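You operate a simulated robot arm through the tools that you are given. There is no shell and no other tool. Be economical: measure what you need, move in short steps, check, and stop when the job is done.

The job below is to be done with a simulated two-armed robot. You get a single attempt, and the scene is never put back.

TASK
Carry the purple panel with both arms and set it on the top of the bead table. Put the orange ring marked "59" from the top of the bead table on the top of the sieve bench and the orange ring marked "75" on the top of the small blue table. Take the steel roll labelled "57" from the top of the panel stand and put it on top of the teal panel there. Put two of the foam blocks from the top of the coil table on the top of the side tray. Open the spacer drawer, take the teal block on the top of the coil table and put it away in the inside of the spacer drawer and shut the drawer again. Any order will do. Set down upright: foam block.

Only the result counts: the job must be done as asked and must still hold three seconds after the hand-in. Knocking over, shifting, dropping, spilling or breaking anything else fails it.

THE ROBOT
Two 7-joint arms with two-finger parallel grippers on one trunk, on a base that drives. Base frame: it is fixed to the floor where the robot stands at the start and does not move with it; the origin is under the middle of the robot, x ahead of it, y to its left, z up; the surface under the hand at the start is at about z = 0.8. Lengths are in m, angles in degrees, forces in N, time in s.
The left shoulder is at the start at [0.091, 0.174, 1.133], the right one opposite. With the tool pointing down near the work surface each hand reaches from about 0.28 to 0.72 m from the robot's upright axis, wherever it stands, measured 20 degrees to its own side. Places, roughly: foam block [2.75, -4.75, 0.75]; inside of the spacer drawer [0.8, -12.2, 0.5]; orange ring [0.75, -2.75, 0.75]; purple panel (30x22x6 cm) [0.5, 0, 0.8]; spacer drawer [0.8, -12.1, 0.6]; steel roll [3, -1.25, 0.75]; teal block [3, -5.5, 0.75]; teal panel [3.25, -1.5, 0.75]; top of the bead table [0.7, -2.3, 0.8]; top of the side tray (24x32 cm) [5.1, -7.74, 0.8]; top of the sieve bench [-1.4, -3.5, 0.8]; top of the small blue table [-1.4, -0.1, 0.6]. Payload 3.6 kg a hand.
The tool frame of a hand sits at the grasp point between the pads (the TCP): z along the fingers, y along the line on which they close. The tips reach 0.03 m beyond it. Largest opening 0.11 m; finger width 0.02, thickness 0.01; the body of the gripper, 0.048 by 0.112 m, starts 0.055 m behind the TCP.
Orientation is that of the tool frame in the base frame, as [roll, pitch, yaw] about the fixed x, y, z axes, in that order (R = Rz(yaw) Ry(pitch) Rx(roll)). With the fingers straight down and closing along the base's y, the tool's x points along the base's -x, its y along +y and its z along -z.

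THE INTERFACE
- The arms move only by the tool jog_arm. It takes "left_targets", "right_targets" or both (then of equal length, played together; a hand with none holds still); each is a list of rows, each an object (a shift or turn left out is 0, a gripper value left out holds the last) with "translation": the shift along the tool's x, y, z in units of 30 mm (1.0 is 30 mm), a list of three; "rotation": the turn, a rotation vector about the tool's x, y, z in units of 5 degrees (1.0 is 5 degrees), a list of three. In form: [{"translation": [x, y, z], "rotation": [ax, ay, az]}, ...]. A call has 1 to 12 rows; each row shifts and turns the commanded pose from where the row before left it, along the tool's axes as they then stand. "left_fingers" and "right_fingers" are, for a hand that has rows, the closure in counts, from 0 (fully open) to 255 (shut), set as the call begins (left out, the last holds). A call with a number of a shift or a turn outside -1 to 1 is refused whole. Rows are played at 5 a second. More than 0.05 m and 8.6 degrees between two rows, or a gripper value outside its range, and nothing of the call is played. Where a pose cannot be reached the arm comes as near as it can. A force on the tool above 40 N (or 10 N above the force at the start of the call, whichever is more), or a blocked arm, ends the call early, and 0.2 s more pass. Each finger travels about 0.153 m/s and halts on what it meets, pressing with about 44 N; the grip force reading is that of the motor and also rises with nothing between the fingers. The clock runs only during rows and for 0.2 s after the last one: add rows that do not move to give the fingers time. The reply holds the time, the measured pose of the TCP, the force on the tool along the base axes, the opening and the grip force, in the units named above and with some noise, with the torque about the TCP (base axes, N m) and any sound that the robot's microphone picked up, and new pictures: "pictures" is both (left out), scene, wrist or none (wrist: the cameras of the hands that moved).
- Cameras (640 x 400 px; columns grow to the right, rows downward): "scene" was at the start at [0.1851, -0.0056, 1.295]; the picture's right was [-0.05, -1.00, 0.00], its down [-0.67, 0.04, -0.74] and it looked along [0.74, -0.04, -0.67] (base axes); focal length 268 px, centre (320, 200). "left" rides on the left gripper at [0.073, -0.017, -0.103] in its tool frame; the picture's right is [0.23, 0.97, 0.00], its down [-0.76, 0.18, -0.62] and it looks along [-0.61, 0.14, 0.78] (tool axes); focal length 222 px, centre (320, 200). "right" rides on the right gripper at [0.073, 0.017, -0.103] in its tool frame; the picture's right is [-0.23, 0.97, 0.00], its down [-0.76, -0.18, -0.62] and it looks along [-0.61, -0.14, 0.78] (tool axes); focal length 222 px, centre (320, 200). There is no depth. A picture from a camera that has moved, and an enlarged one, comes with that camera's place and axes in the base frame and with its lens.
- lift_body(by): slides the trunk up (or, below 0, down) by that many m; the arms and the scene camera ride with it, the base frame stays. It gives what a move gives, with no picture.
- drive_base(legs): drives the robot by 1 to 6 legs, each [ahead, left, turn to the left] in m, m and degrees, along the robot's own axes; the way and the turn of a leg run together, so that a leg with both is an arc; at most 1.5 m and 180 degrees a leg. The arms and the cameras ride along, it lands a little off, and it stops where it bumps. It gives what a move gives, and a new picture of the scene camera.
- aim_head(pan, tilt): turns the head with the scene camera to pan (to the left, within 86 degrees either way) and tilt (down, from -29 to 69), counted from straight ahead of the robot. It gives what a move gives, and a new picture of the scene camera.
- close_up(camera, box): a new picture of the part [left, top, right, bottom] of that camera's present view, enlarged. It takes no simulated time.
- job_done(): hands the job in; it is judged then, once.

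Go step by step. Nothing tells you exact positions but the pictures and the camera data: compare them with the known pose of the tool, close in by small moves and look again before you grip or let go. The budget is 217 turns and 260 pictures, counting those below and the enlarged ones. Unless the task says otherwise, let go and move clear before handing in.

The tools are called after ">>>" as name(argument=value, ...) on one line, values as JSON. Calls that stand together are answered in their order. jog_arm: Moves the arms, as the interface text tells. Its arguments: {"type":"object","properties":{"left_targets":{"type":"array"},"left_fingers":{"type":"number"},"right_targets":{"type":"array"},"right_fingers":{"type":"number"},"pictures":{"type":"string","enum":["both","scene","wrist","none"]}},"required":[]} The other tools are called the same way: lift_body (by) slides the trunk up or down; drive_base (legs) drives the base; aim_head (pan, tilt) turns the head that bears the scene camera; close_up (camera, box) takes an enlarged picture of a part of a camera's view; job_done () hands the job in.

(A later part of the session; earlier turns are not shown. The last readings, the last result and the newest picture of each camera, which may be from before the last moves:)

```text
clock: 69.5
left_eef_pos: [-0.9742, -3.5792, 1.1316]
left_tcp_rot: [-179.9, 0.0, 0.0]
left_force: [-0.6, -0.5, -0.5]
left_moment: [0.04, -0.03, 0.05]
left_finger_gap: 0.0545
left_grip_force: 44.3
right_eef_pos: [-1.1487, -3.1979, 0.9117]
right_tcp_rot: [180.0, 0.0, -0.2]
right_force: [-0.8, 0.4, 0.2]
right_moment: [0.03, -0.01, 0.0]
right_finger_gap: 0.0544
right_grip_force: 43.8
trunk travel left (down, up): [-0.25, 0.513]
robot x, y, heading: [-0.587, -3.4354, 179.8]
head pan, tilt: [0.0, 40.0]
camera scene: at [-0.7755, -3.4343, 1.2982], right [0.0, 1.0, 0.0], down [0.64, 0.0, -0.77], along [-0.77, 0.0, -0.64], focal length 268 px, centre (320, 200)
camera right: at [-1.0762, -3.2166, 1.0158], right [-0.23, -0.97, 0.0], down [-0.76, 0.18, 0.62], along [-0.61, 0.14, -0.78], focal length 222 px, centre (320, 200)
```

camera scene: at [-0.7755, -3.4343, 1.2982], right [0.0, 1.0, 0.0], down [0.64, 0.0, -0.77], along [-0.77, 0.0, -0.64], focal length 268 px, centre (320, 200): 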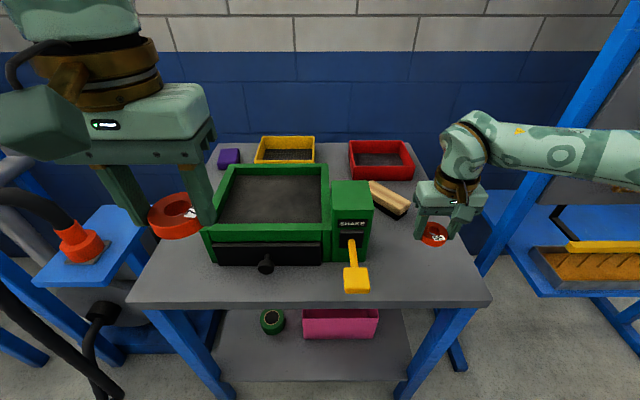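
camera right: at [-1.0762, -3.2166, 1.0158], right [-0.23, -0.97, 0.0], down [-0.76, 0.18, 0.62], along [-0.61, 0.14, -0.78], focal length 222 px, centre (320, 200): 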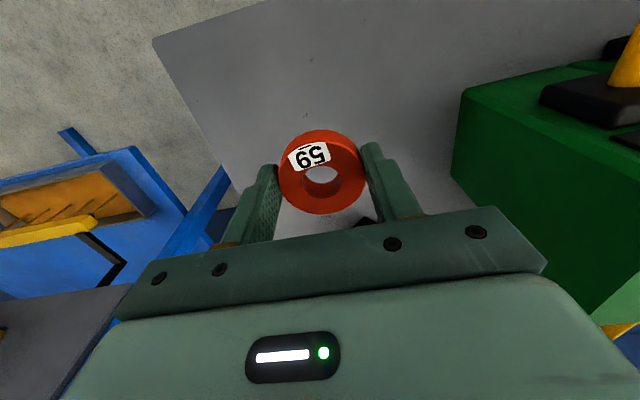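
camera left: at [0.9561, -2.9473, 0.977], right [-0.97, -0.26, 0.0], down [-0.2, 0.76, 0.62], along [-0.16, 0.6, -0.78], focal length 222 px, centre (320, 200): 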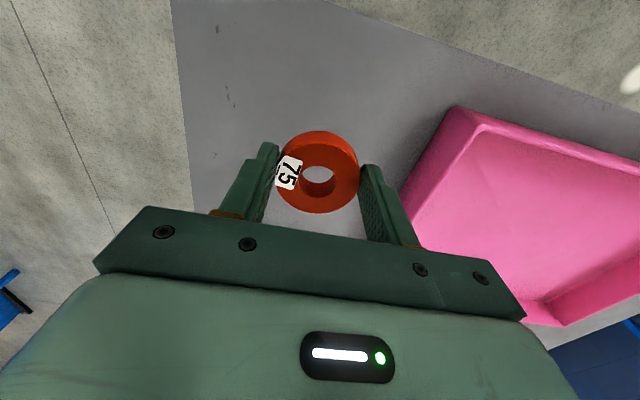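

>>> jog_arm(right_targets=[{"translation": [0, 0, 0.8]}, {"translation": [0, 0, 0.8]}, {"translation": [0, 0, 0.8]}, {"translation": [0, 0, 0.2]}, {"translation": [0, 0, 0.15]}], pictures="wrist")

```text
clock: 70.7
left_eef_pos: [-0.9725, -3.5787, 1.1325]
left_tcp_rot: [-180.0, 0.0, -0.1]
left_force: [-0.4, -0.5, -1.1]
left_moment: [0.01, -0.03, -0.03]
left_finger_gap: 0.0544
left_grip_force: 44.0
right_eef_pos: [-1.1463, -3.1987, 0.8305]
right_tcp_rot: [-180.0, 0.2, -0.3]
right_force: [0.8, 3.4, 17.8]
right_moment: [0.18, -0.34, 0.08]
right_finger_gap: 0.0544
right_grip_force: 44.5
trunk travel left (down, up): [-0.25, 0.513]
robot x, y, heading: [-0.5886, -3.4331, 179.7]
head pan, tilt: [0.0, 40.0]
camera right: at [-1.0745, -3.2164, 0.9352], right [-0.23, -0.97, 0.0], down [-0.76, 0.18, 0.63], along [-0.61, 0.14, -0.78], focal length 222 px, centre (320, 200)
```

right: 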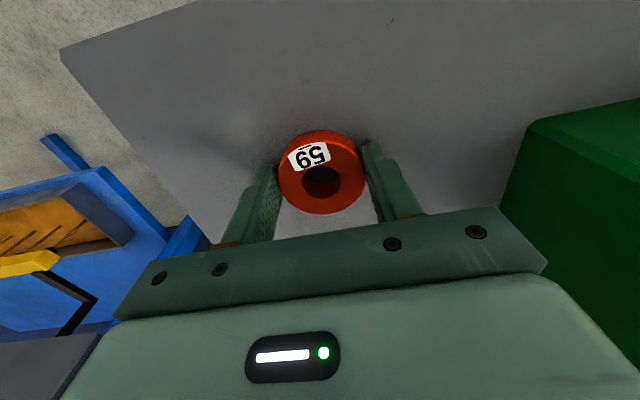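

Contact: the ring stands on the bench (top at z≈0.80). I'll open and retreat straight up.

>>> jog_arm(right_targets=[{"translation": [0, 0, -0.05]}, {}, {}], right_fingers=60, pictures="none")

>>> jog_arm(right_targets=[{"translation": [0, 0, -0.6]}, {"translation": [0, 0, -1]}, {"translation": [0, 0, -1]}, {"translation": [0.5, 0.3, -1]}, {"translation": [0.6, 0.3, -1]}, {"translation": [0.7, 0.4, -1]}, {"translation": [0.7, 0.4, -1]}, {"translation": [0.7, 0.4, -1]}, {"translation": [0.7, 0.4, -1]}, {"translation": [0.7, 0.4, -1]}, {"translation": [0.7, 0.3, -0.3]}])

```text
clock: 71.5
left_eef_pos: [-0.9729, -3.5792, 1.1312]
left_tcp_rot: [-179.9, 0.0, 0.0]
left_force: [-0.5, 0.6, -1.1]
left_moment: [-0.02, 0.02, 0.0]
left_finger_gap: 0.0541
left_grip_force: 43.9
right_eef_pos: [-1.1475, -3.1977, 0.8301]
right_tcp_rot: [-180.0, 0.0, -0.2]
right_force: [-0.3, -0.8, 6.3]
right_moment: [-0.32, 0.07, 0.02]
right_finger_gap: 0.0846
right_grip_force: 0.8
trunk travel left (down, up): [-0.25, 0.513]
robot x, y, heading: [-0.589, -3.4354, 179.7]
head pan, tilt: [0.0, 40.0]
```

```text
clock: 73.9
left_eef_pos: [-0.9729, -3.5804, 1.1321]
left_tcp_rot: [-179.8, 0.1, 0.0]
left_force: [0.0, 0.6, -0.4]
left_moment: [-0.01, -0.01, 0.0]
left_finger_gap: 0.0544
left_grip_force: 44.0
right_eef_pos: [-0.9879, -3.2878, 1.1273]
right_tcp_rot: [-179.9, -0.1, -0.1]
right_force: [-0.4, -0.1, 0.1]
right_moment: [0.01, 0.01, -0.02]
right_finger_gap: 0.0843
right_grip_force: 0.1
trunk travel left (down, up): [-0.25, 0.513]
robot x, y, heading: [-0.5881, -3.4318, 179.3]
head pan, tilt: [0.0, 40.0]
camera scene: at [-0.7745, -3.4346, 1.2984], right [0.0, 1.0, 0.0], down [0.64, 0.0, -0.77], along [-0.77, 0.0, -0.64], focal length 268 px, centre (320, 200)
camera right: at [-0.9163, -3.3062, 1.2327], right [-0.23, -0.97, 0.0], down [-0.76, 0.18, 0.62], along [-0.61, 0.14, -0.78], focal length 222 px, centre (320, 200)
```

scene: 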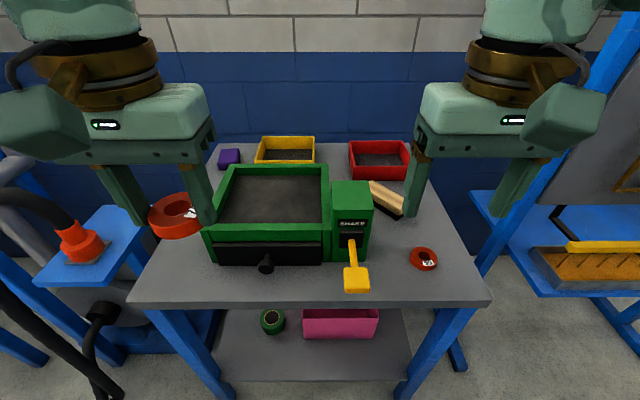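
right: 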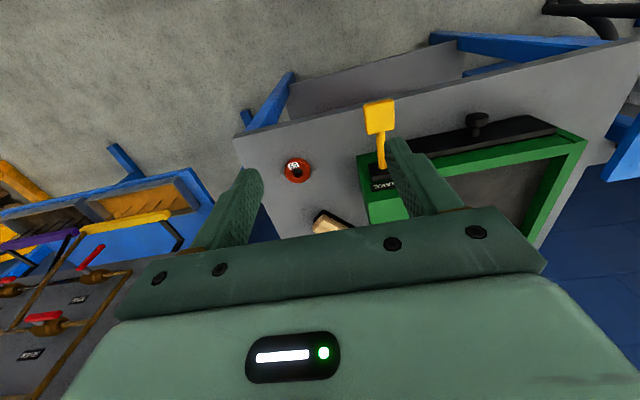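

Ring 59 is on the sieve bench. Now to the small blue table near (-1.4, -0.1): back off and sidestep right.

>>> drive_base(legs=[[-0.25, 0, 0.6], [0, 1.5, 0]])

```text
clock: 82.8
left_eef_pos: [-0.7064, -5.1171, 1.1312]
left_tcp_rot: [-179.9, -0.1, 1.2]
left_force: [0.4, 1.0, -1.6]
left_moment: [0.01, 0.01, 0.05]
left_finger_gap: 0.0545
left_grip_force: 44.2
right_eef_pos: [-0.7275, -4.827, 1.1279]
right_tcp_rot: [180.0, -0.1, 1.1]
right_force: [0.0, 0.0, -0.2]
right_moment: [0.03, 0.01, 0.0]
right_finger_gap: 0.0842
right_grip_force: 0.1
trunk travel left (down, up): [-0.25, 0.513]
robot x, y, heading: [-0.3246, -4.9638, -178.9]
head pan, tilt: [0.0, 40.0]
camera scene: at [-0.5106, -4.9684, 1.2984], right [-0.02, 1.0, 0.0], down [0.64, 0.01, -0.77], along [-0.77, -0.01, -0.64], focal length 268 px, centre (320, 200)
```

scene: 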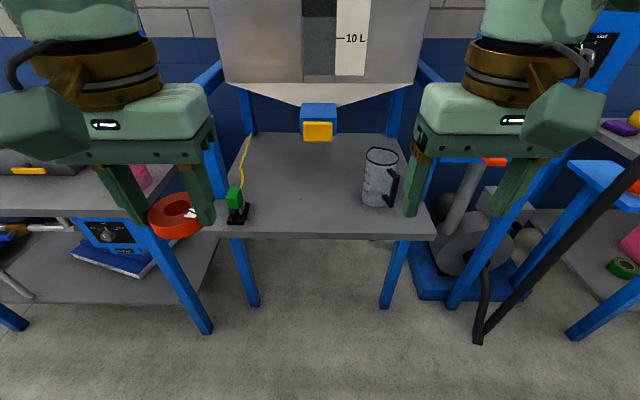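

I went the wrong way (left is +). Sidestep right instead.

>>> drive_base(legs=[[0, -1.5, -1], [0, -1.5, 0]])

>>> drive_base(legs=[[0, -1.4, 0]])

```text
clock: 97.3
left_eef_pos: [-0.7589, -2.1203, 1.1318]
left_tcp_rot: [-179.9, -0.1, 2.2]
left_force: [0.5, 0.4, -0.5]
left_moment: [0.02, -0.02, 0.02]
left_finger_gap: 0.0543
left_grip_force: 43.4
right_eef_pos: [-0.785, -1.8303, 1.1271]
right_tcp_rot: [-179.9, -0.1, 2.0]
right_force: [0.5, 0.0, 0.0]
right_moment: [0.01, -0.04, 0.03]
right_finger_gap: 0.0844
right_grip_force: 0.1
trunk travel left (down, up): [-0.25, 0.513]
robot x, y, heading: [-0.3779, -1.9589, -178.3]
head pan, tilt: [0.0, 40.0]
camera scene: at [-0.565, -1.9684, 1.2984], right [-0.03, 1.0, 0.0], down [0.64, 0.02, -0.77], along [-0.77, -0.03, -0.64], focal length 268 px, centre (320, 200)
```

scene: 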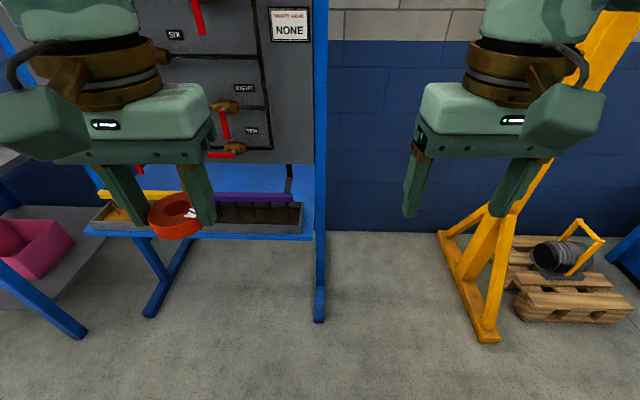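

```text
clock: 104.2
left_eef_pos: [-0.789, -0.715, 1.1324]
left_tcp_rot: [-180.0, -0.1, 0.4]
left_force: [0.7, -1.0, -0.7]
left_moment: [-0.03, -0.01, 0.02]
left_finger_gap: 0.0547
left_grip_force: 43.8
right_eef_pos: [-0.8078, -0.4247, 1.1287]
right_tcp_rot: [180.0, -0.1, 0.3]
right_force: [0.0, -0.1, -0.4]
right_moment: [0.0, 0.0, -0.01]
right_finger_gap: 0.0843
right_grip_force: 0.2
trunk travel left (down, up): [-0.25, 0.513]
robot x, y, heading: [-0.4042, -0.5671, -179.7]
head pan, tilt: [0.0, 40.0]
camera scene: at [-0.5922, -0.5684, 1.2984], right [-0.01, 1.0, 0.0], down [0.64, 0.0, -0.77], along [-0.77, 0.0, -0.64], focal length 268 px, centre (320, 200)
```

scene: 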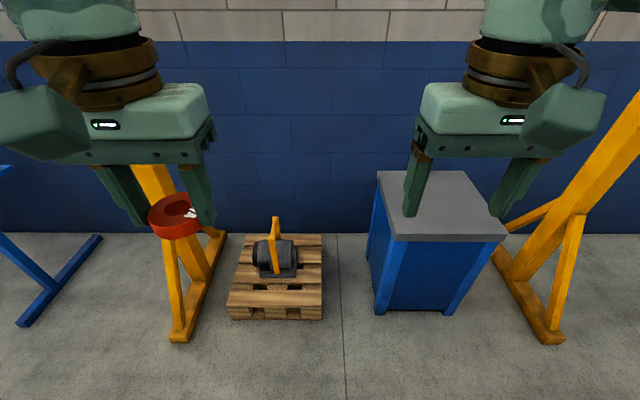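

The small blue table is ahead-right: front edge x≈-1.22, centre y≈-0.13, top z≈0.6. I'll drive up to it and lower the trunk by 0.2.

>>> drive_base(legs=[[0, -0.52, 0], [0.36, 0, 0]])

>>> lift_body(by=-0.2)

>>> jog_arm(left_targets=[{}], pictures="scene")

```text
clock: 109.2
left_eef_pos: [-1.1526, -0.1889, 1.1319]
left_tcp_rot: [-179.8, -0.1, 0.3]
left_force: [-0.2, -0.4, 0.1]
left_moment: [0.02, -0.04, 0.04]
left_finger_gap: 0.0543
left_grip_force: 44.3
right_eef_pos: [-1.1699, 0.1027, 1.1281]
right_tcp_rot: [-179.9, 0.0, 0.1]
right_force: [-0.7, -0.2, -0.5]
right_moment: [-0.02, 0.02, 0.04]
right_finger_gap: 0.084
right_grip_force: 0.0
trunk travel left (down, up): [-0.25, 0.513]
robot x, y, heading: [-0.7669, -0.0388, -179.8]
head pan, tilt: [0.0, 40.0]
camera scene: at [-0.9552, -0.0429, 1.2983], right [0.0, 1.0, 0.0], down [0.64, 0.0, -0.77], along [-0.77, 0.0, -0.64], focal length 268 px, centre (320, 200)
```

scene: 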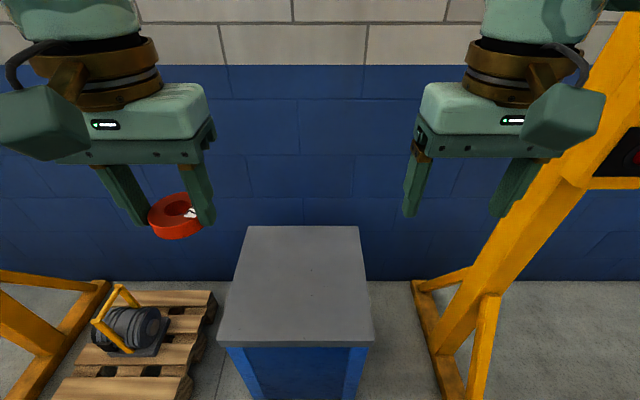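

```text
clock: 111.4
left_eef_pos: [-1.1511, -0.1891, 0.9322]
left_tcp_rot: [-179.8, -0.1, 0.2]
left_force: [-0.2, 0.8, 0.1]
left_moment: [0.02, 0.03, 0.02]
left_finger_gap: 0.0545
left_grip_force: 43.6
right_eef_pos: [-1.1682, 0.1023, 0.9279]
right_tcp_rot: [-179.9, 0.1, 0.1]
right_force: [-0.7, -0.4, 0.3]
right_moment: [0.0, 0.03, -0.01]
right_finger_gap: 0.0843
right_grip_force: 0.0
trunk travel left (down, up): [-0.05, 0.713]
robot x, y, heading: [-0.769, -0.045, -179.9]
head pan, tilt: [0.0, 40.0]
```

```text
clock: 111.8
left_eef_pos: [-1.1514, -0.1891, 0.9326]
left_tcp_rot: [-180.0, -0.1, 0.2]
left_force: [0.2, 0.7, -0.9]
left_moment: [-0.02, -0.03, 0.05]
left_finger_gap: 0.0541
left_grip_force: 44.3
right_eef_pos: [-1.1698, 0.1021, 0.9281]
right_tcp_rot: [-180.0, -0.1, 0.1]
right_force: [0.7, 0.3, 0.2]
right_moment: [-0.01, -0.02, -0.01]
right_finger_gap: 0.084
right_grip_force: 0.0
trunk travel left (down, up): [-0.05, 0.713]
robot x, y, heading: [-0.7681, -0.0398, -179.8]
head pan, tilt: [0.0, 40.0]
camera scene: at [-1.0701, -0.043, 1.0864], right [0.0, 1.0, 0.0], down [0.64, 0.0, -0.77], along [-0.77, 0.0, -0.64], focal length 268 px, centre (320, 200)
```

scene: 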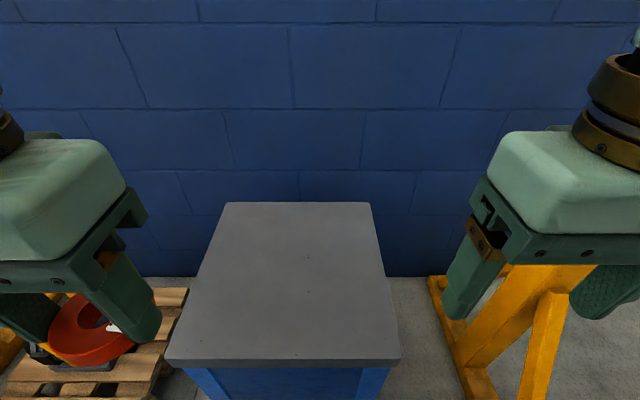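

>>> jog_arm(left_targets=[{"translation": [-0.8, -0.2, 0.6]}, {"translation": [-0.8, -0.2, 0.6]}, {"translation": [-0.8, -0.2, 0.6]}, {"translation": [-0.8, -0.2, 0.6]}, {"translation": [-0.8, -0.2, 0.6]}, {"translation": [-0.8, -0.2, 0.6]}, {"translation": [-0.8, -0.2, 0.6]}, {"translation": [-0.8, -0.2, 0.6]}, {"translation": [-0.5, -0.2, 0.9]}, {"translation": [0, 0, 1]}, {"translation": [0, 0, 1]}, {"translation": [0, 0, 0.9]}])

```text
clock: 114.4
left_eef_pos: [-1.3581, -0.1356, 0.6724]
left_tcp_rot: [-180.0, 0.0, 0.3]
left_force: [0.9, 0.6, -1.2]
left_moment: [-0.01, 0.0, -0.01]
left_finger_gap: 0.0545
left_grip_force: 43.6
right_eef_pos: [-1.1697, 0.103, 0.9271]
right_tcp_rot: [-180.0, -0.1, 0.2]
right_force: [-0.9, 0.1, -0.2]
right_moment: [-0.03, 0.01, -0.02]
right_finger_gap: 0.0844
right_grip_force: 0.1
trunk travel left (down, up): [-0.05, 0.713]
robot x, y, heading: [-0.7677, -0.0405, -180.0]
head pan, tilt: [0.0, 40.0]
camera scene: at [-1.0706, -0.0429, 1.0862], right [0.0, 1.0, 0.0], down [0.64, 0.0, -0.77], along [-0.77, 0.0, -0.64], focal length 268 px, centre (320, 200)
camera left: at [-1.2853, -0.119, 0.7752], right [0.23, -0.97, 0.0], down [-0.76, -0.18, 0.62], along [-0.61, -0.14, -0.78], focal length 222 px, centre (320, 200)
```

scene: 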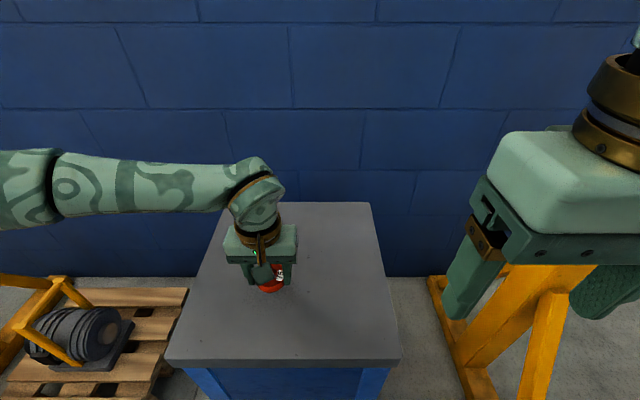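
left: 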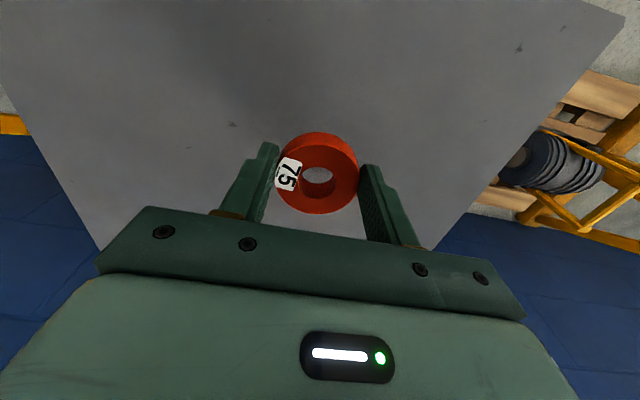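

Over the table. I'll lower in small steps until contact.

>>> jog_arm(left_targets=[{"translation": [0, 0, 0.7]}, {"translation": [0, 0, 0.3]}, {"translation": [0, 0, 0.15]}, {"translation": [0, 0, 0.15]}, {"translation": [0, 0, 0.1]}], pictures="wrist")

```text
clock: 115.6
left_eef_pos: [-1.3577, -0.1353, 0.6341]
left_tcp_rot: [-179.8, 0.0, 0.3]
left_force: [1.4, -3.0, 11.5]
left_moment: [-0.31, -0.1, -0.07]
left_finger_gap: 0.0544
left_grip_force: 43.8
right_eef_pos: [-1.1688, 0.1021, 0.9281]
right_tcp_rot: [-180.0, 0.0, 0.1]
right_force: [-0.6, -0.1, -0.1]
right_moment: [0.03, 0.01, -0.01]
right_finger_gap: 0.0843
right_grip_force: 0.0
trunk travel left (down, up): [-0.05, 0.713]
robot x, y, heading: [-0.7688, -0.0437, -179.9]
head pan, tilt: [0.0, 40.0]
camera left: at [-1.2847, -0.1189, 0.7365], right [0.23, -0.97, 0.0], down [-0.76, -0.18, 0.62], along [-0.61, -0.14, -0.78], focal length 222 px, centre (320, 200)
```

left: 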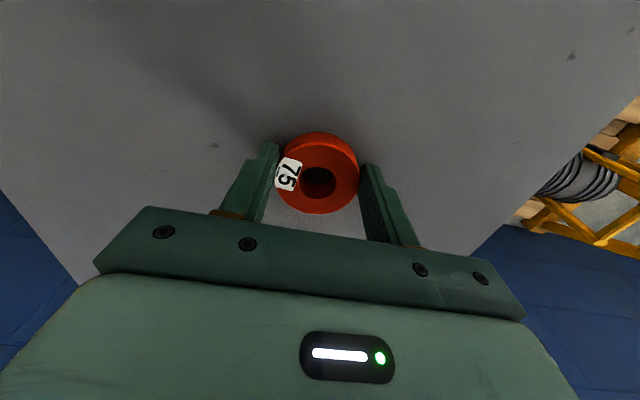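

>>> jog_arm(left_targets=[{}, {}, {}], left_fingers=60, pictures="none")

>>> jog_arm(left_targets=[{"translation": [0, 0, -0.6]}, {"translation": [0, 0, -1]}, {"translation": [0, 0, -1]}, {"translation": [0.5, 0.2, -1]}, {"translation": [0.8, 0.2, -1]}, {"translation": [0.8, 0.2, -1]}, {"translation": [0.8, 0.2, -1]}, {"translation": [0.8, 0.2, -1]}, {"translation": [0.8, 0.2, -1]}, {"translation": [0.8, 0.2, -0.8]}, {"translation": [0.8, 0.2, -0.5]}, {"translation": [0.8, 0.2, 0]}], pictures="scene")

>>> lift_body(by=0.2)

```text
clock: 116.4
left_eef_pos: [-1.3592, -0.1348, 0.6308]
left_tcp_rot: [-179.9, -0.1, 0.3]
left_force: [-0.3, 0.2, -0.2]
left_moment: [-0.01, 0.03, 0.01]
left_finger_gap: 0.0841
left_grip_force: 0.1
right_eef_pos: [-1.1701, 0.1017, 0.9282]
right_tcp_rot: [-180.0, -0.1, 0.1]
right_force: [-0.4, -0.1, 0.6]
right_moment: [0.0, 0.0, 0.04]
right_finger_gap: 0.0839
right_grip_force: 0.0
trunk travel left (down, up): [-0.05, 0.713]
robot x, y, heading: [-0.7675, -0.0438, -180.0]
head pan, tilt: [0.0, 40.0]
```

```text
clock: 119.0
left_eef_pos: [-1.1518, -0.1882, 0.9275]
left_tcp_rot: [180.0, -0.1, 0.2]
left_force: [0.0, 0.2, 0.6]
left_moment: [0.0, 0.02, 0.03]
left_finger_gap: 0.084
left_grip_force: 0.1
right_eef_pos: [-1.1678, 0.102, 0.9292]
right_tcp_rot: [180.0, -0.1, 0.1]
right_force: [0.1, -1.1, -1.0]
right_moment: [0.01, -0.03, 0.0]
right_finger_gap: 0.0839
right_grip_force: 0.0
trunk travel left (down, up): [-0.05, 0.713]
robot x, y, heading: [-0.7678, -0.0397, -179.5]
head pan, tilt: [0.0, 40.0]
camera scene: at [-1.0701, -0.043, 1.0864], right [0.0, 1.0, 0.0], down [0.64, 0.0, -0.77], along [-0.77, 0.0, -0.64], focal length 268 px, centre (320, 200)
```

scene: 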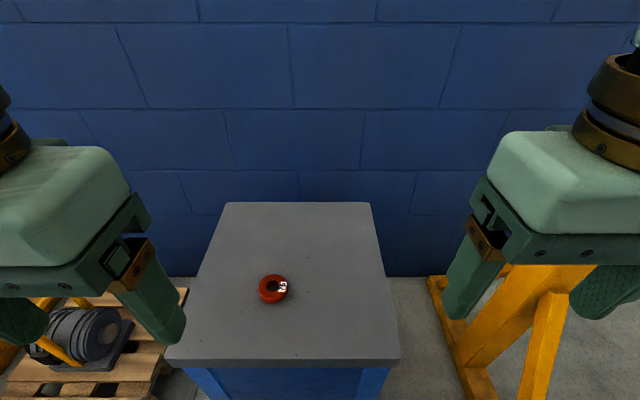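

```text
clock: 121.2
left_eef_pos: [-1.1521, -0.1886, 1.1275]
left_tcp_rot: [-179.9, -0.1, 0.3]
left_force: [-0.3, 0.2, 0.0]
left_moment: [0.0, -0.02, 0.05]
left_finger_gap: 0.0844
left_grip_force: 0.2
right_eef_pos: [-1.1709, 0.1026, 1.1265]
right_tcp_rot: [179.9, -0.1, 0.0]
right_force: [-0.3, 1.0, -0.3]
right_moment: [0.0, -0.05, -0.01]
right_finger_gap: 0.0844
right_grip_force: 0.0
trunk travel left (down, up): [-0.25, 0.513]
robot x, y, heading: [-0.7664, -0.0405, -179.8]
head pan, tilt: [0.0, 40.0]
```

Ring 75 is on the small blue table. Next: turn around and go back to the start table for the purple panel.

>>> drive_base(legs=[[-0.45, 0, 0], [0, 0, 180]])

```text
clock: 131.1
left_eef_pos: [0.076, 0.086, 1.1288]
left_tcp_rot: [-179.9, 0.0, 177.3]
left_force: [0.9, 0.7, -0.2]
left_moment: [0.0, -0.02, 0.01]
left_finger_gap: 0.0845
left_grip_force: 0.0
right_eef_pos: [0.0781, -0.2057, 1.1267]
right_tcp_rot: [180.0, -0.1, 177.1]
right_force: [-0.3, -0.3, -0.6]
right_moment: [-0.01, -0.02, -0.01]
right_finger_gap: 0.0844
right_grip_force: 0.0
trunk travel left (down, up): [-0.25, 0.513]
robot x, y, heading: [-0.3119, -0.0422, -2.8]
head pan, tilt: [0.0, 40.0]
camera scene: at [-0.1285, -0.0519, 1.2984], right [-0.05, -1.0, 0.0], down [-0.64, 0.03, -0.77], along [0.76, -0.04, -0.64], focal length 268 px, centre (320, 200)
```

scene: 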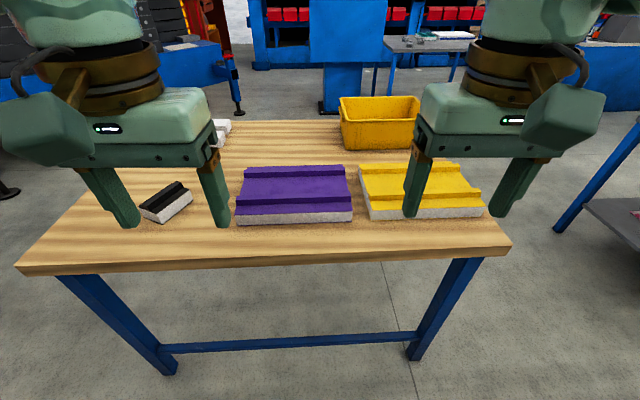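

>>> drive_base(legs=[[0.28, 0.03, 2.8]])

```text
clock: 133.1
left_eef_pos: [0.3483, 0.1282, 1.1288]
left_tcp_rot: [-180.0, -0.1, -179.9]
left_force: [0.6, 0.1, -0.7]
left_moment: [-0.02, 0.0, -0.02]
left_finger_gap: 0.0844
left_grip_force: 0.0
right_eef_pos: [0.3653, -0.1631, 1.1282]
right_tcp_rot: [180.0, -0.1, 179.9]
right_force: [0.6, 0.6, 0.3]
right_moment: [-0.02, 0.04, 0.01]
right_finger_gap: 0.084
right_grip_force: 0.0
trunk travel left (down, up): [-0.25, 0.513]
robot x, y, heading: [-0.0353, -0.0203, 0.2]
head pan, tilt: [0.0, 40.0]
camera scene: at [0.1511, -0.0198, 1.2982], right [0.0, -1.0, 0.0], down [-0.64, 0.0, -0.77], along [0.77, 0.0, -0.64], focal length 268 px, centre (320, 200)
```

scene: 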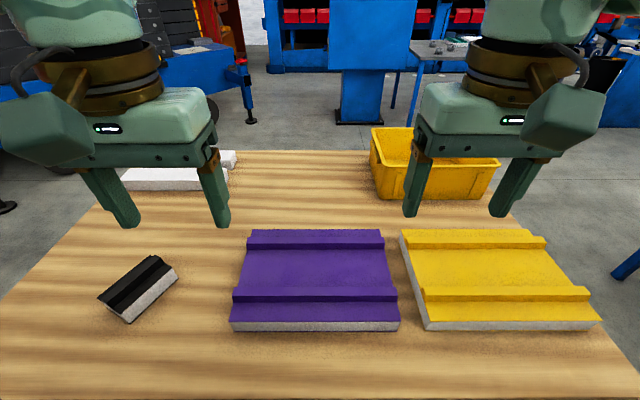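

The panel is where I computed it. Plan: left hand on the far rib at (0.538, 0.08), right hand on the near rib at (0.417, -0.10), so the line between the hands goes through the panel's centre. First I turn both hands 90° so the fingers close along x.

>>> jog_arm(left_targets=[{"rotation": [0, 0, 1]}, {"rotation": [0, 0, 1]}, {"rotation": [0, 0, 1]}, {"rotation": [0, 0, 1]}, {"rotation": [0, 0, 1]}, {"rotation": [0, 0, 1]}, {"rotation": [0, 0, 1]}, {"rotation": [0, 0, 1]}, {"rotation": [0, 0, 1]}], right_targets=[{"rotation": [0, 0, -1]}, {"rotation": [0, 0, -1]}, {"rotation": [0, 0, -1]}, {"rotation": [0, 0, -1]}, {"rotation": [0, 0, -1]}, {"rotation": [0, 0, -1]}, {"rotation": [0, 0, -1]}, {"rotation": [0, 0, -1]}, {"rotation": [0, 0, -1]}], left_fingers=0, right_fingers=0, pictures="none")

>>> jog_arm(left_targets=[{"rotation": [0, 0, 1]}, {"rotation": [0, 0, 1]}, {"rotation": [0, 0, 1]}, {"rotation": [0, 0, 1]}, {"rotation": [0, 0, 1]}, {"rotation": [0, 0, 1]}, {"rotation": [0, 0, 1]}, {"rotation": [0, 0, 1]}, {"rotation": [0, 0, 1]}], right_targets=[{"rotation": [0, 0, -1]}, {"rotation": [0, 0, -1]}, {"rotation": [0, 0, -1]}, {"rotation": [0, 0, -1]}, {"rotation": [0, 0, -1]}, {"rotation": [0, 0, -1]}, {"rotation": [0, 0, -1]}, {"rotation": [0, 0, -1]}, {"rotation": [0, 0, -1]}], pictures="scene")

```text
clock: 135.1
left_eef_pos: [0.3471, 0.1267, 1.1283]
left_tcp_rot: [-179.9, 0.1, 147.8]
left_force: [0.4, -0.1, -0.5]
left_moment: [-0.02, 0.0, -0.02]
left_finger_gap: 0.1102
left_grip_force: 0.2
left hand out of reach, approached as far as the arm can: row 8, 9
right_eef_pos: [0.3642, -0.1626, 1.1273]
right_tcp_rot: [180.0, 0.0, -150.2]
right_force: [-0.4, 0.7, 0.5]
right_moment: [0.0, -0.04, 0.05]
right_finger_gap: 0.1099
right_grip_force: 0.0
right hand out of reach, approached as far as the arm can: row 7, 8, 9
trunk travel left (down, up): [-0.25, 0.513]
robot x, y, heading: [-0.0382, -0.0197, -0.3]
head pan, tilt: [0.0, 40.0]
```

```text
clock: 137.1
left_eef_pos: [0.3478, 0.1292, 1.1282]
left_tcp_rot: [-180.0, 0.1, 147.7]
left_force: [-0.3, 0.0, -0.3]
left_moment: [0.02, 0.01, 0.01]
left_finger_gap: 0.11
left_grip_force: 0.1
left hand out of reach, approached as far as the arm can: row 1, 2, 3, 4, 5, 6, 7, 8, 9
right_eef_pos: [0.3642, -0.163, 1.1283]
right_tcp_rot: [-180.0, 0.0, -150.1]
right_force: [-0.6, 0.0, 0.6]
right_moment: [-0.03, -0.01, -0.02]
right_finger_gap: 0.11
right_grip_force: 0.0
right hand out of reach, approached as far as the arm can: row 1, 2, 3, 4, 5, 6, 7, 8, 9
trunk travel left (down, up): [-0.25, 0.513]
robot x, y, heading: [-0.0364, -0.0189, 0.1]
head pan, tilt: [0.0, 40.0]
camera scene: at [0.15, -0.0199, 1.2984], right [0.0, -1.0, 0.0], down [-0.64, 0.0, -0.77], along [0.77, 0.0, -0.64], focal length 268 px, centre (320, 200)
```

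scene: 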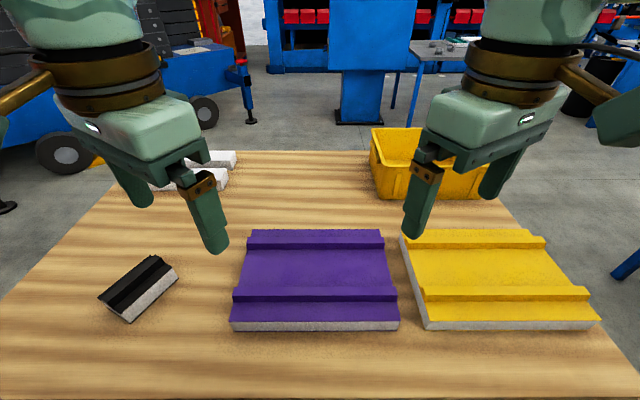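

The wrist limit lies on this side; I'll turn the opposite way.

>>> jog_arm(left_targets=[{"rotation": [0, 0, -1]}, {"rotation": [0, 0, -1]}, {"rotation": [0, 0, -1]}, {"rotation": [0, 0, -1]}, {"rotation": [0, 0, -1]}, {"rotation": [0, 0, -1]}, {"rotation": [0, 0, -1]}, {"rotation": [0, 0, -1]}, {"rotation": [0, 0, -1]}, {"rotation": [0, 0, -1]}, {"rotation": [0, 0, -1]}, {"rotation": [0, 0, -1]}], right_targets=[{"rotation": [0, 0, 1]}, {"rotation": [0, 0, 1]}, {"rotation": [0, 0, 1]}, {"rotation": [0, 0, 1]}, {"rotation": [0, 0, 1]}, {"rotation": [0, 0, 1]}, {"rotation": [0, 0, 1]}, {"rotation": [0, 0, 1]}, {"rotation": [0, 0, 1]}, {"rotation": [0, 0, 1]}, {"rotation": [0, 0, 1]}, {"rotation": [0, 0, 1]}], pictures="none")

>>> jog_arm(left_targets=[{"rotation": [0, 0, -1]}, {"rotation": [0, 0, -1]}, {"rotation": [0, 0, -1]}, {"rotation": [0, 0, -1]}, {"rotation": [0, 0, -1]}, {"rotation": [0, 0, -1]}, {"rotation": [0, 0, -1]}, {"rotation": [0, 0, -1]}, {"rotation": [0, 0, -1]}, {"rotation": [0, 0, -1]}, {"rotation": [0, 0, -1]}, {"rotation": [0, 0, -1]}], right_targets=[{"rotation": [0, 0, 1]}, {"rotation": [0, 0, 1]}, {"rotation": [0, 0, 1]}, {"rotation": [0, 0, 1]}, {"rotation": [0, 0, 1]}, {"rotation": [0, 0, 1]}, {"rotation": [0, 0, 1]}, {"rotation": [0, 0, 1]}, {"rotation": [0, 0, 1]}, {"rotation": [0, 0, 1]}, {"rotation": [0, 0, 1]}, {"rotation": [0, 0, 1]}], pictures="scene")

```text
clock: 139.7
left_eef_pos: [0.347, 0.1286, 1.1275]
left_tcp_rot: [-179.9, -0.1, -152.2]
left_force: [0.1, -0.3, -0.1]
left_moment: [0.0, 0.03, -0.01]
left_finger_gap: 0.11
left_grip_force: 0.1
right_eef_pos: [0.3646, -0.163, 1.1272]
right_tcp_rot: [179.9, 0.0, 149.7]
right_force: [-1.1, 0.5, 0.2]
right_moment: [0.03, -0.02, -0.01]
right_finger_gap: 0.1098
right_grip_force: 0.1
trunk travel left (down, up): [-0.25, 0.513]
robot x, y, heading: [-0.0373, -0.0158, -0.4]
head pan, tilt: [0.0, 40.0]
```

```text
clock: 142.3
left_eef_pos: [0.3482, 0.1285, 1.1294]
left_tcp_rot: [-180.0, -0.1, -92.1]
left_force: [-0.6, -1.0, -1.0]
left_moment: [0.01, 0.01, -0.01]
left_finger_gap: 0.1101
left_grip_force: 0.0
right_eef_pos: [0.3647, -0.1632, 1.1284]
right_tcp_rot: [180.0, 0.0, 89.7]
right_force: [-0.4, -0.3, 0.3]
right_moment: [-0.01, -0.03, 0.0]
right_finger_gap: 0.1101
right_grip_force: 0.0
trunk travel left (down, up): [-0.25, 0.513]
robot x, y, heading: [-0.0359, -0.0235, -0.2]
head pan, tilt: [0.0, 40.0]
camera scene: at [0.15, -0.0199, 1.2984], right [0.0, -1.0, 0.0], down [-0.64, 0.0, -0.77], along [0.77, 0.0, -0.64], focal length 268 px, centre (320, 200)
```

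scene: 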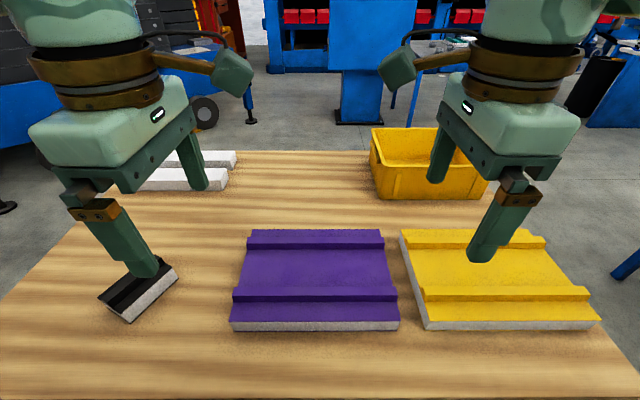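

Both hands are turned with fingers closing along x. Now I move them above the ribs at about z=0.97 to check with the wrist cameras.

>>> jog_arm(left_targets=[{"translation": [0, 0, 0], "rotation": [0, 0, -0.42]}, {"translation": [0.12, -0.79, 0.66]}, {"translation": [0.12, -0.79, 0.66]}, {"translation": [0.12, -0.79, 0.66]}, {"translation": [0.12, -0.79, 0.66]}, {"translation": [0.12, -0.79, 0.66]}, {"translation": [0.12, -0.79, 0.66]}, {"translation": [0.12, -0.79, 0.66]}, {"translation": [0.12, -0.79, 0.66]}], right_targets=[{}, {"translation": [0.18, 0.22, 0.66]}, {"translation": [0.18, 0.22, 0.66]}, {"translation": [0.18, 0.22, 0.66]}, {"translation": [0.18, 0.22, 0.66]}, {"translation": [0.18, 0.22, 0.66]}, {"translation": [0.18, 0.22, 0.66]}, {"translation": [0.18, 0.22, 0.66]}, {"translation": [0.18, 0.22, 0.66]}])

```text
clock: 144.3
left_eef_pos: [0.5396, 0.0967, 0.9688]
left_tcp_rot: [180.0, -0.2, -90.2]
left_force: [-0.6, 0.1, 0.0]
left_moment: [0.0, 0.02, 0.02]
left_finger_gap: 0.1101
left_grip_force: 0.1
right_eef_pos: [0.4191, -0.1194, 0.9703]
right_tcp_rot: [180.0, -0.1, 89.8]
right_force: [0.2, -0.2, -0.9]
right_moment: [-0.03, 0.0, 0.01]
right_finger_gap: 0.1101
right_grip_force: 0.2
trunk travel left (down, up): [-0.25, 0.513]
robot x, y, heading: [-0.0369, -0.0137, -0.1]
head pan, tilt: [0.0, 40.0]
camera scene: at [0.1512, -0.02, 1.2982], right [0.0, -1.0, 0.0], down [-0.64, 0.0, -0.77], along [0.77, 0.0, -0.64], focal length 268 px, centre (320, 200)
camera right: at [0.4362, -0.0489, 1.0747], right [0.97, -0.23, 0.0], down [-0.18, -0.76, 0.62], along [-0.14, -0.61, -0.78], focal length 222 px, centre (320, 200)
camera left: at [0.557, 0.0243, 1.0724], right [-0.97, -0.22, 0.0], down [-0.17, 0.76, 0.62], along [-0.14, 0.61, -0.78], focal length 222 px, centre (320, 200)
```

scene: 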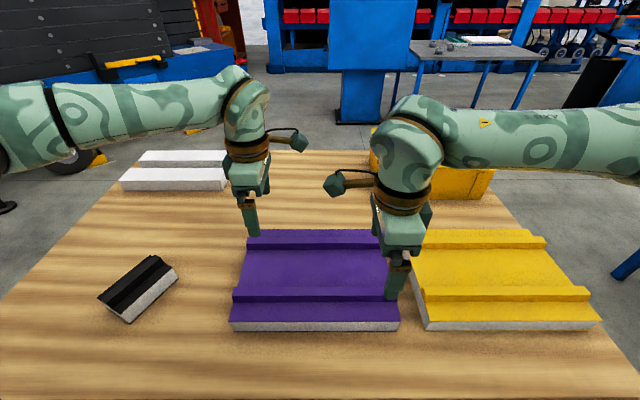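
right: 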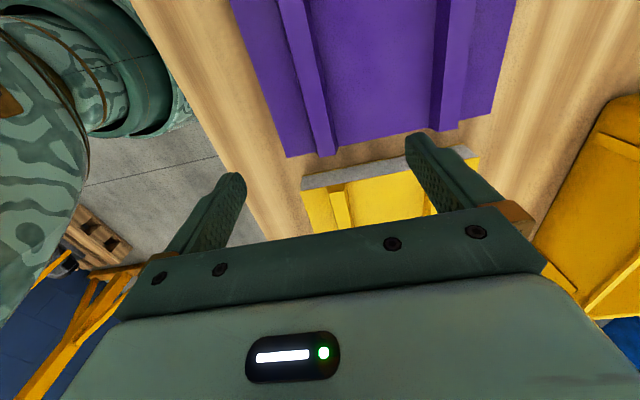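
left: 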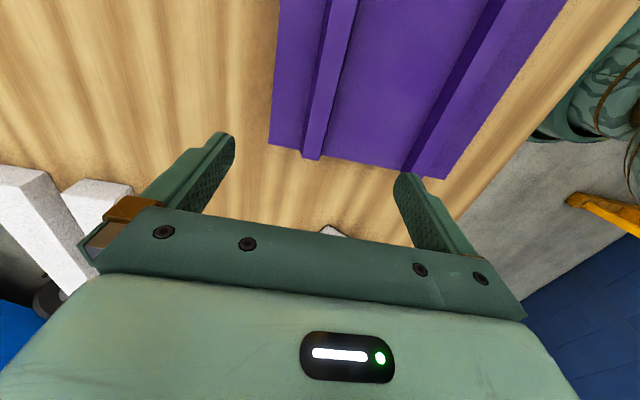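

Ribs confirmed at x≈0.418 (near) and x≈0.541 (far). I'll lower both hands around the ribs.

>>> jog_arm(left_targets=[{"translation": [0, -0.05, 0.7]}, {"translation": [0, 0, 0.7]}, {"translation": [0, 0, 0.7]}, {"translation": [0, 0, 0.5]}], right_targets=[{"translation": [0, 0, 0.7]}, {"translation": [0, 0, 0.7]}, {"translation": [0, 0, 0.7]}, {"translation": [0, 0, 0.5]}])

```text
clock: 145.3
left_eef_pos: [0.5392, 0.0996, 0.8929]
left_tcp_rot: [180.0, -0.1, -90.3]
left_force: [-0.4, 0.7, -0.1]
left_moment: [-0.01, -0.03, 0.0]
left_finger_gap: 0.1099
left_grip_force: 0.1
right_eef_pos: [0.4171, -0.1195, 0.8918]
right_tcp_rot: [-179.9, 0.0, 89.9]
right_force: [0.1, -0.5, 0.6]
right_moment: [-0.02, -0.03, 0.01]
right_finger_gap: 0.1098
right_grip_force: 0.0
trunk travel left (down, up): [-0.25, 0.513]
robot x, y, heading: [-0.0365, -0.017, -0.2]
head pan, tilt: [0.0, 40.0]
camera scene: at [0.1503, -0.0199, 1.2984], right [0.0, -1.0, 0.0], down [-0.64, 0.0, -0.77], along [0.77, 0.0, -0.64], focal length 268 px, centre (320, 200)
camera right: at [0.4341, -0.0483, 0.9966], right [0.97, -0.23, 0.0], down [-0.18, -0.76, 0.62], along [-0.14, -0.61, -0.78], focal length 222 px, centre (320, 200)
camera left: at [0.5562, 0.0262, 0.9958], right [-0.97, -0.22, 0.0], down [-0.18, 0.76, 0.62], along [-0.14, 0.61, -0.78], focal length 222 px, centre (320, 200)
```

scene: 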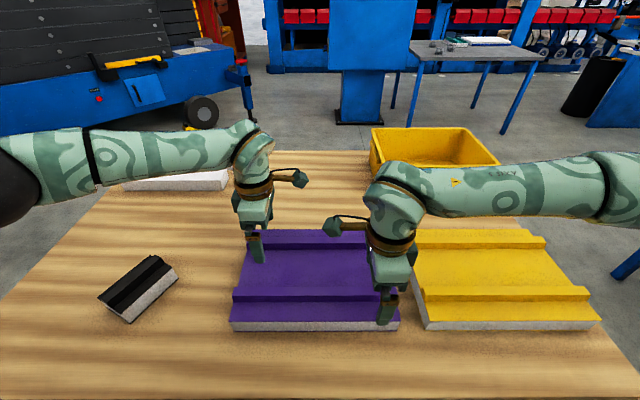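
right: 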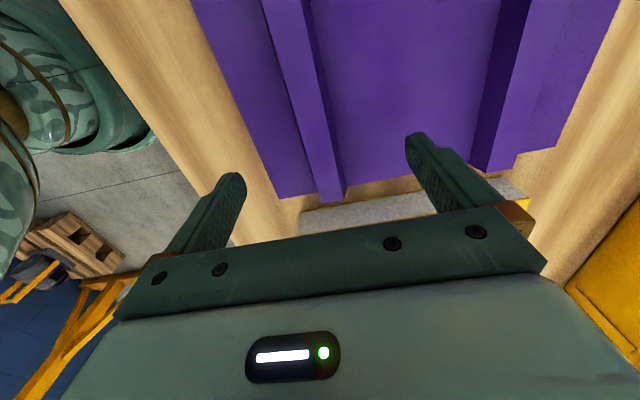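
left: 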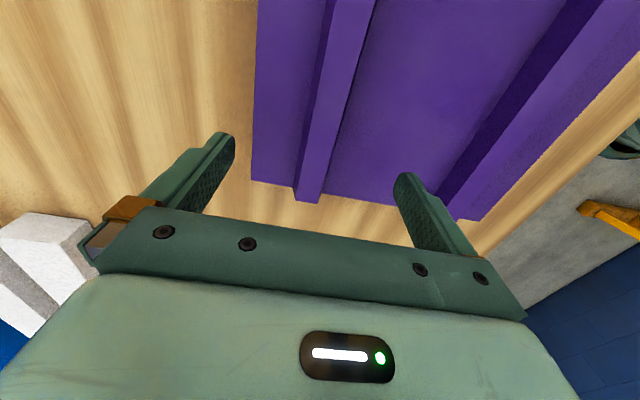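

Partially closing the fingers so that they come down on the deck on either side of the ribs, then lowering to touch.

>>> jog_arm(left_targets=[{}, {}, {"translation": [0, 0, 0.2]}, {"translation": [0, 0, 0.2]}, {"translation": [0, 0, 0.1]}, {"translation": [0, 0, 0.1]}], right_targets=[{}, {}, {"translation": [0, 0, 0.2]}, {"translation": [0, 0, 0.2]}, {"translation": [0, 0, 0.1]}, {"translation": [0, 0, 0.1]}], left_fingers=135, right_fingers=135, pictures="wrist")

```text
clock: 146.7
left_eef_pos: [0.5383, 0.0986, 0.875]
left_tcp_rot: [180.0, -0.1, -90.1]
left_force: [-0.1, 0.8, 0.9]
left_moment: [-0.01, -0.04, -0.03]
left_finger_gap: 0.0519
left_grip_force: 0.1
right_eef_pos: [0.4177, -0.12, 0.8741]
right_tcp_rot: [-180.0, 0.0, 89.9]
right_force: [-0.4, -0.4, -0.1]
right_moment: [0.02, 0.01, -0.02]
right_finger_gap: 0.0519
right_grip_force: 0.0
trunk travel left (down, up): [-0.25, 0.513]
robot x, y, heading: [-0.0375, -0.0202, -0.1]
head pan, tilt: [0.0, 40.0]
camera right: at [0.4344, -0.0479, 0.9783], right [0.97, -0.23, 0.0], down [-0.18, -0.76, 0.62], along [-0.14, -0.61, -0.78], focal length 222 px, centre (320, 200)
camera left: at [0.5559, 0.0251, 0.977], right [-0.97, -0.22, 0.0], down [-0.18, 0.76, 0.62], along [-0.14, 0.61, -0.78], focal length 222 px, centre (320, 200)
```

right: 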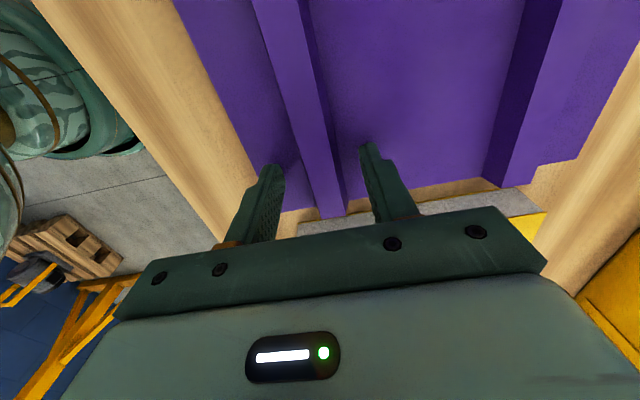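
left: 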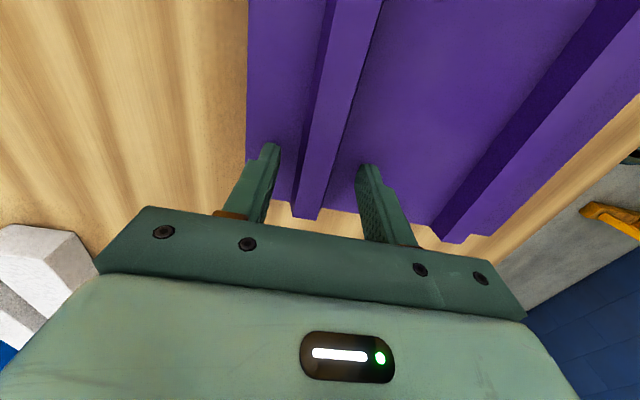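

>>> jog_arm(left_targets=[{"translation": [0, 0, 0.1]}, {"translation": [0, 0, 0.08]}, {}], right_targets=[{"translation": [0, 0, 0.1]}, {"translation": [0, 0, 0.08]}, {}], pictures="none")

```text
clock: 147.5
left_eef_pos: [0.5375, 0.0985, 0.8698]
left_tcp_rot: [-179.9, 0.0, -90.1]
left_force: [-0.8, 0.9, 0.8]
left_moment: [-0.01, -0.01, 0.04]
left_finger_gap: 0.0516
left_grip_force: 0.1
right_eef_pos: [0.416, -0.1202, 0.8701]
right_tcp_rot: [179.8, -0.1, 89.8]
right_force: [0.7, -1.8, 18.1]
right_moment: [-0.1, 0.5, 0.18]
right_finger_gap: 0.0512
right_grip_force: 0.0
trunk travel left (down, up): [-0.25, 0.513]
robot x, y, heading: [-0.039, -0.0226, 0.0]
head pan, tilt: [0.0, 40.0]
```

The right tips touch the deck (z≈0.84). Backing off a hair and closing both hands on the ribs.

>>> jog_arm(left_targets=[{}, {}, {}, {}], right_targets=[{"translation": [0, 0, -0.06]}, {}, {}, {}], left_fingers=255, right_fingers=255, pictures="none")

>>> jog_arm(left_targets=[{"translation": [0, 0, -0.2]}, {"translation": [0, 0, -0.3]}, {"translation": [0, 0, -0.5]}], right_targets=[{"translation": [0, 0, -0.2]}, {"translation": [0, 0, -0.3]}, {"translation": [0, 0, -0.5]}])

```text
clock: 148.5
left_eef_pos: [0.5386, 0.0977, 0.8695]
left_tcp_rot: [-179.9, -0.2, -90.0]
left_force: [-0.4, 2.1, 12.4]
left_moment: [0.37, 0.05, 0.39]
left_finger_gap: 0.0248
left_grip_force: 44.1
right_eef_pos: [0.4171, -0.1192, 0.8703]
right_tcp_rot: [179.9, -0.1, 89.9]
right_force: [-0.2, 1.6, 3.7]
right_moment: [0.49, -0.04, 0.31]
right_finger_gap: 0.0246
right_grip_force: 44.2
trunk travel left (down, up): [-0.25, 0.513]
robot x, y, heading: [-0.0349, -0.0162, -0.1]
head pan, tilt: [0.0, 40.0]
```

```text
clock: 149.3
left_eef_pos: [0.538, 0.0979, 0.8998]
left_tcp_rot: [180.0, -0.2, -90.2]
left_force: [-3.3, -11.4, -0.9]
left_moment: [-0.41, 0.22, 0.49]
left_finger_gap: 0.0248
left_grip_force: 44.1
right_eef_pos: [0.4169, -0.1214, 0.9014]
right_tcp_rot: [179.9, -0.1, 89.9]
right_force: [2.8, 11.9, -4.4]
right_moment: [0.08, 0.0, 0.25]
right_finger_gap: 0.025
right_grip_force: 44.1
trunk travel left (down, up): [-0.25, 0.513]
robot x, y, heading: [-0.0316, -0.0155, 0.0]
head pan, tilt: [0.0, 40.0]
camera scene: at [0.1501, -0.02, 1.2984], right [0.0, -1.0, 0.0], down [-0.64, 0.0, -0.77], along [0.77, 0.0, -0.64], focal length 268 px, centre (320, 200)
camera right: at [0.4342, -0.0485, 1.0059], right [0.97, -0.23, 0.0], down [-0.18, -0.76, 0.62], along [-0.14, -0.61, -0.78], focal length 222 px, centre (320, 200)
camera left: at [0.5563, 0.025, 1.0021], right [-0.97, -0.22, 0.0], down [-0.17, 0.76, 0.62], along [-0.14, 0.6, -0.78], focal length 222 px, centre (320, 200)
```

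scene: 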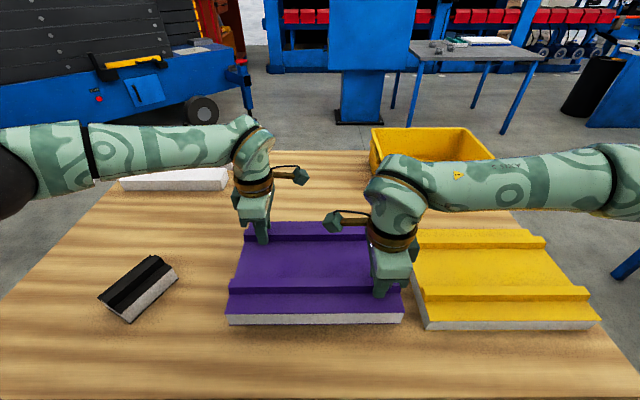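
right: 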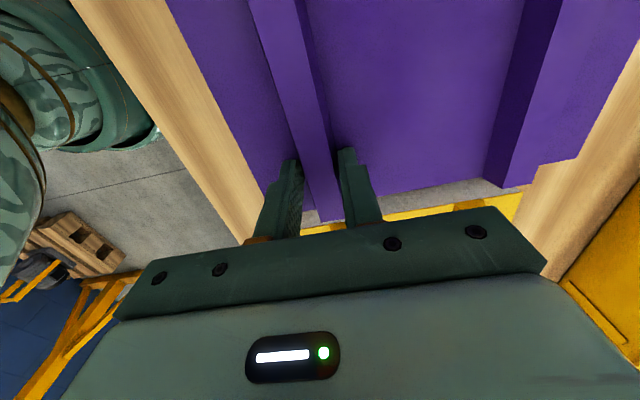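
left: 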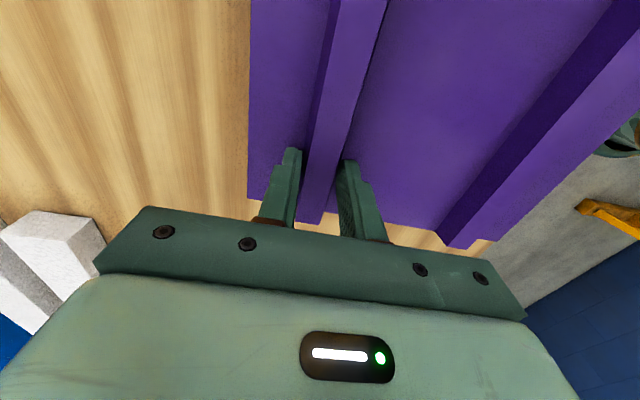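

The panel is lifted level in both hands. I'll raise the trunk by 0.2, back off slightly, and sidestep to the bead table (target centre about (0.48, -2.21), between the black pad and the press).

>>> lift_body(by=0.2)

>>> drive_base(legs=[[-0.1, 0, 0], [0, -1.1, 0]])

```text
clock: 151.4
left_eef_pos: [0.5399, 0.0977, 1.0989]
left_tcp_rot: [-180.0, -0.1, -90.2]
left_force: [-0.6, -4.5, -2.8]
left_moment: [-0.3, -0.03, 0.39]
left_finger_gap: 0.0249
left_grip_force: 43.7
right_eef_pos: [0.4176, -0.1191, 1.0992]
right_tcp_rot: [-180.0, 0.1, 89.9]
right_force: [0.0, 4.1, -2.5]
right_moment: [0.29, 0.04, 0.35]
right_finger_gap: 0.0246
right_grip_force: 44.0
trunk travel left (down, up): [-0.45, 0.313]
robot x, y, heading: [-0.0374, -0.0215, -0.1]
head pan, tilt: [0.0, 40.0]
```

```text
clock: 157.9
left_eef_pos: [0.4367, -1.0134, 1.0986]
left_tcp_rot: [180.0, -0.1, -90.4]
left_force: [4.0, 1.9, -2.8]
left_moment: [0.01, -0.08, 0.38]
left_finger_gap: 0.0244
left_grip_force: 44.0
right_eef_pos: [0.314, -1.2313, 1.0996]
right_tcp_rot: [-179.9, -0.1, 89.5]
right_force: [-3.1, 0.0, -3.8]
right_moment: [-0.03, 0.1, 0.34]
right_finger_gap: 0.0243
right_grip_force: 43.9
trunk travel left (down, up): [-0.45, 0.313]
robot x, y, heading: [-0.1438, -1.1303, -0.4]
head pan, tilt: [0.0, 40.0]
camera scene: at [-0.0214, -1.1301, 1.5015], right [-0.01, -1.0, 0.0], down [-0.64, 0.0, -0.77], along [0.77, 0.0, -0.64], focal length 268 px, centre (320, 200)
```

scene: 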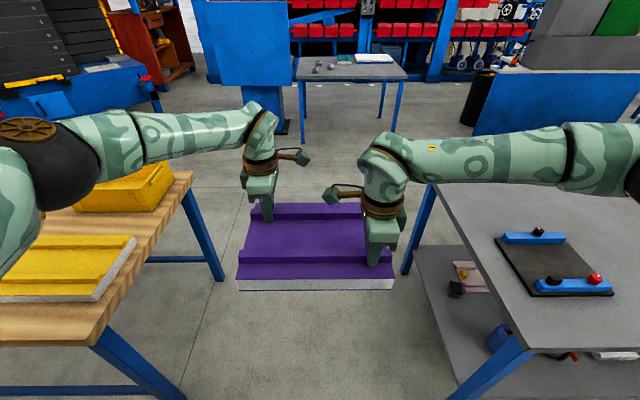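

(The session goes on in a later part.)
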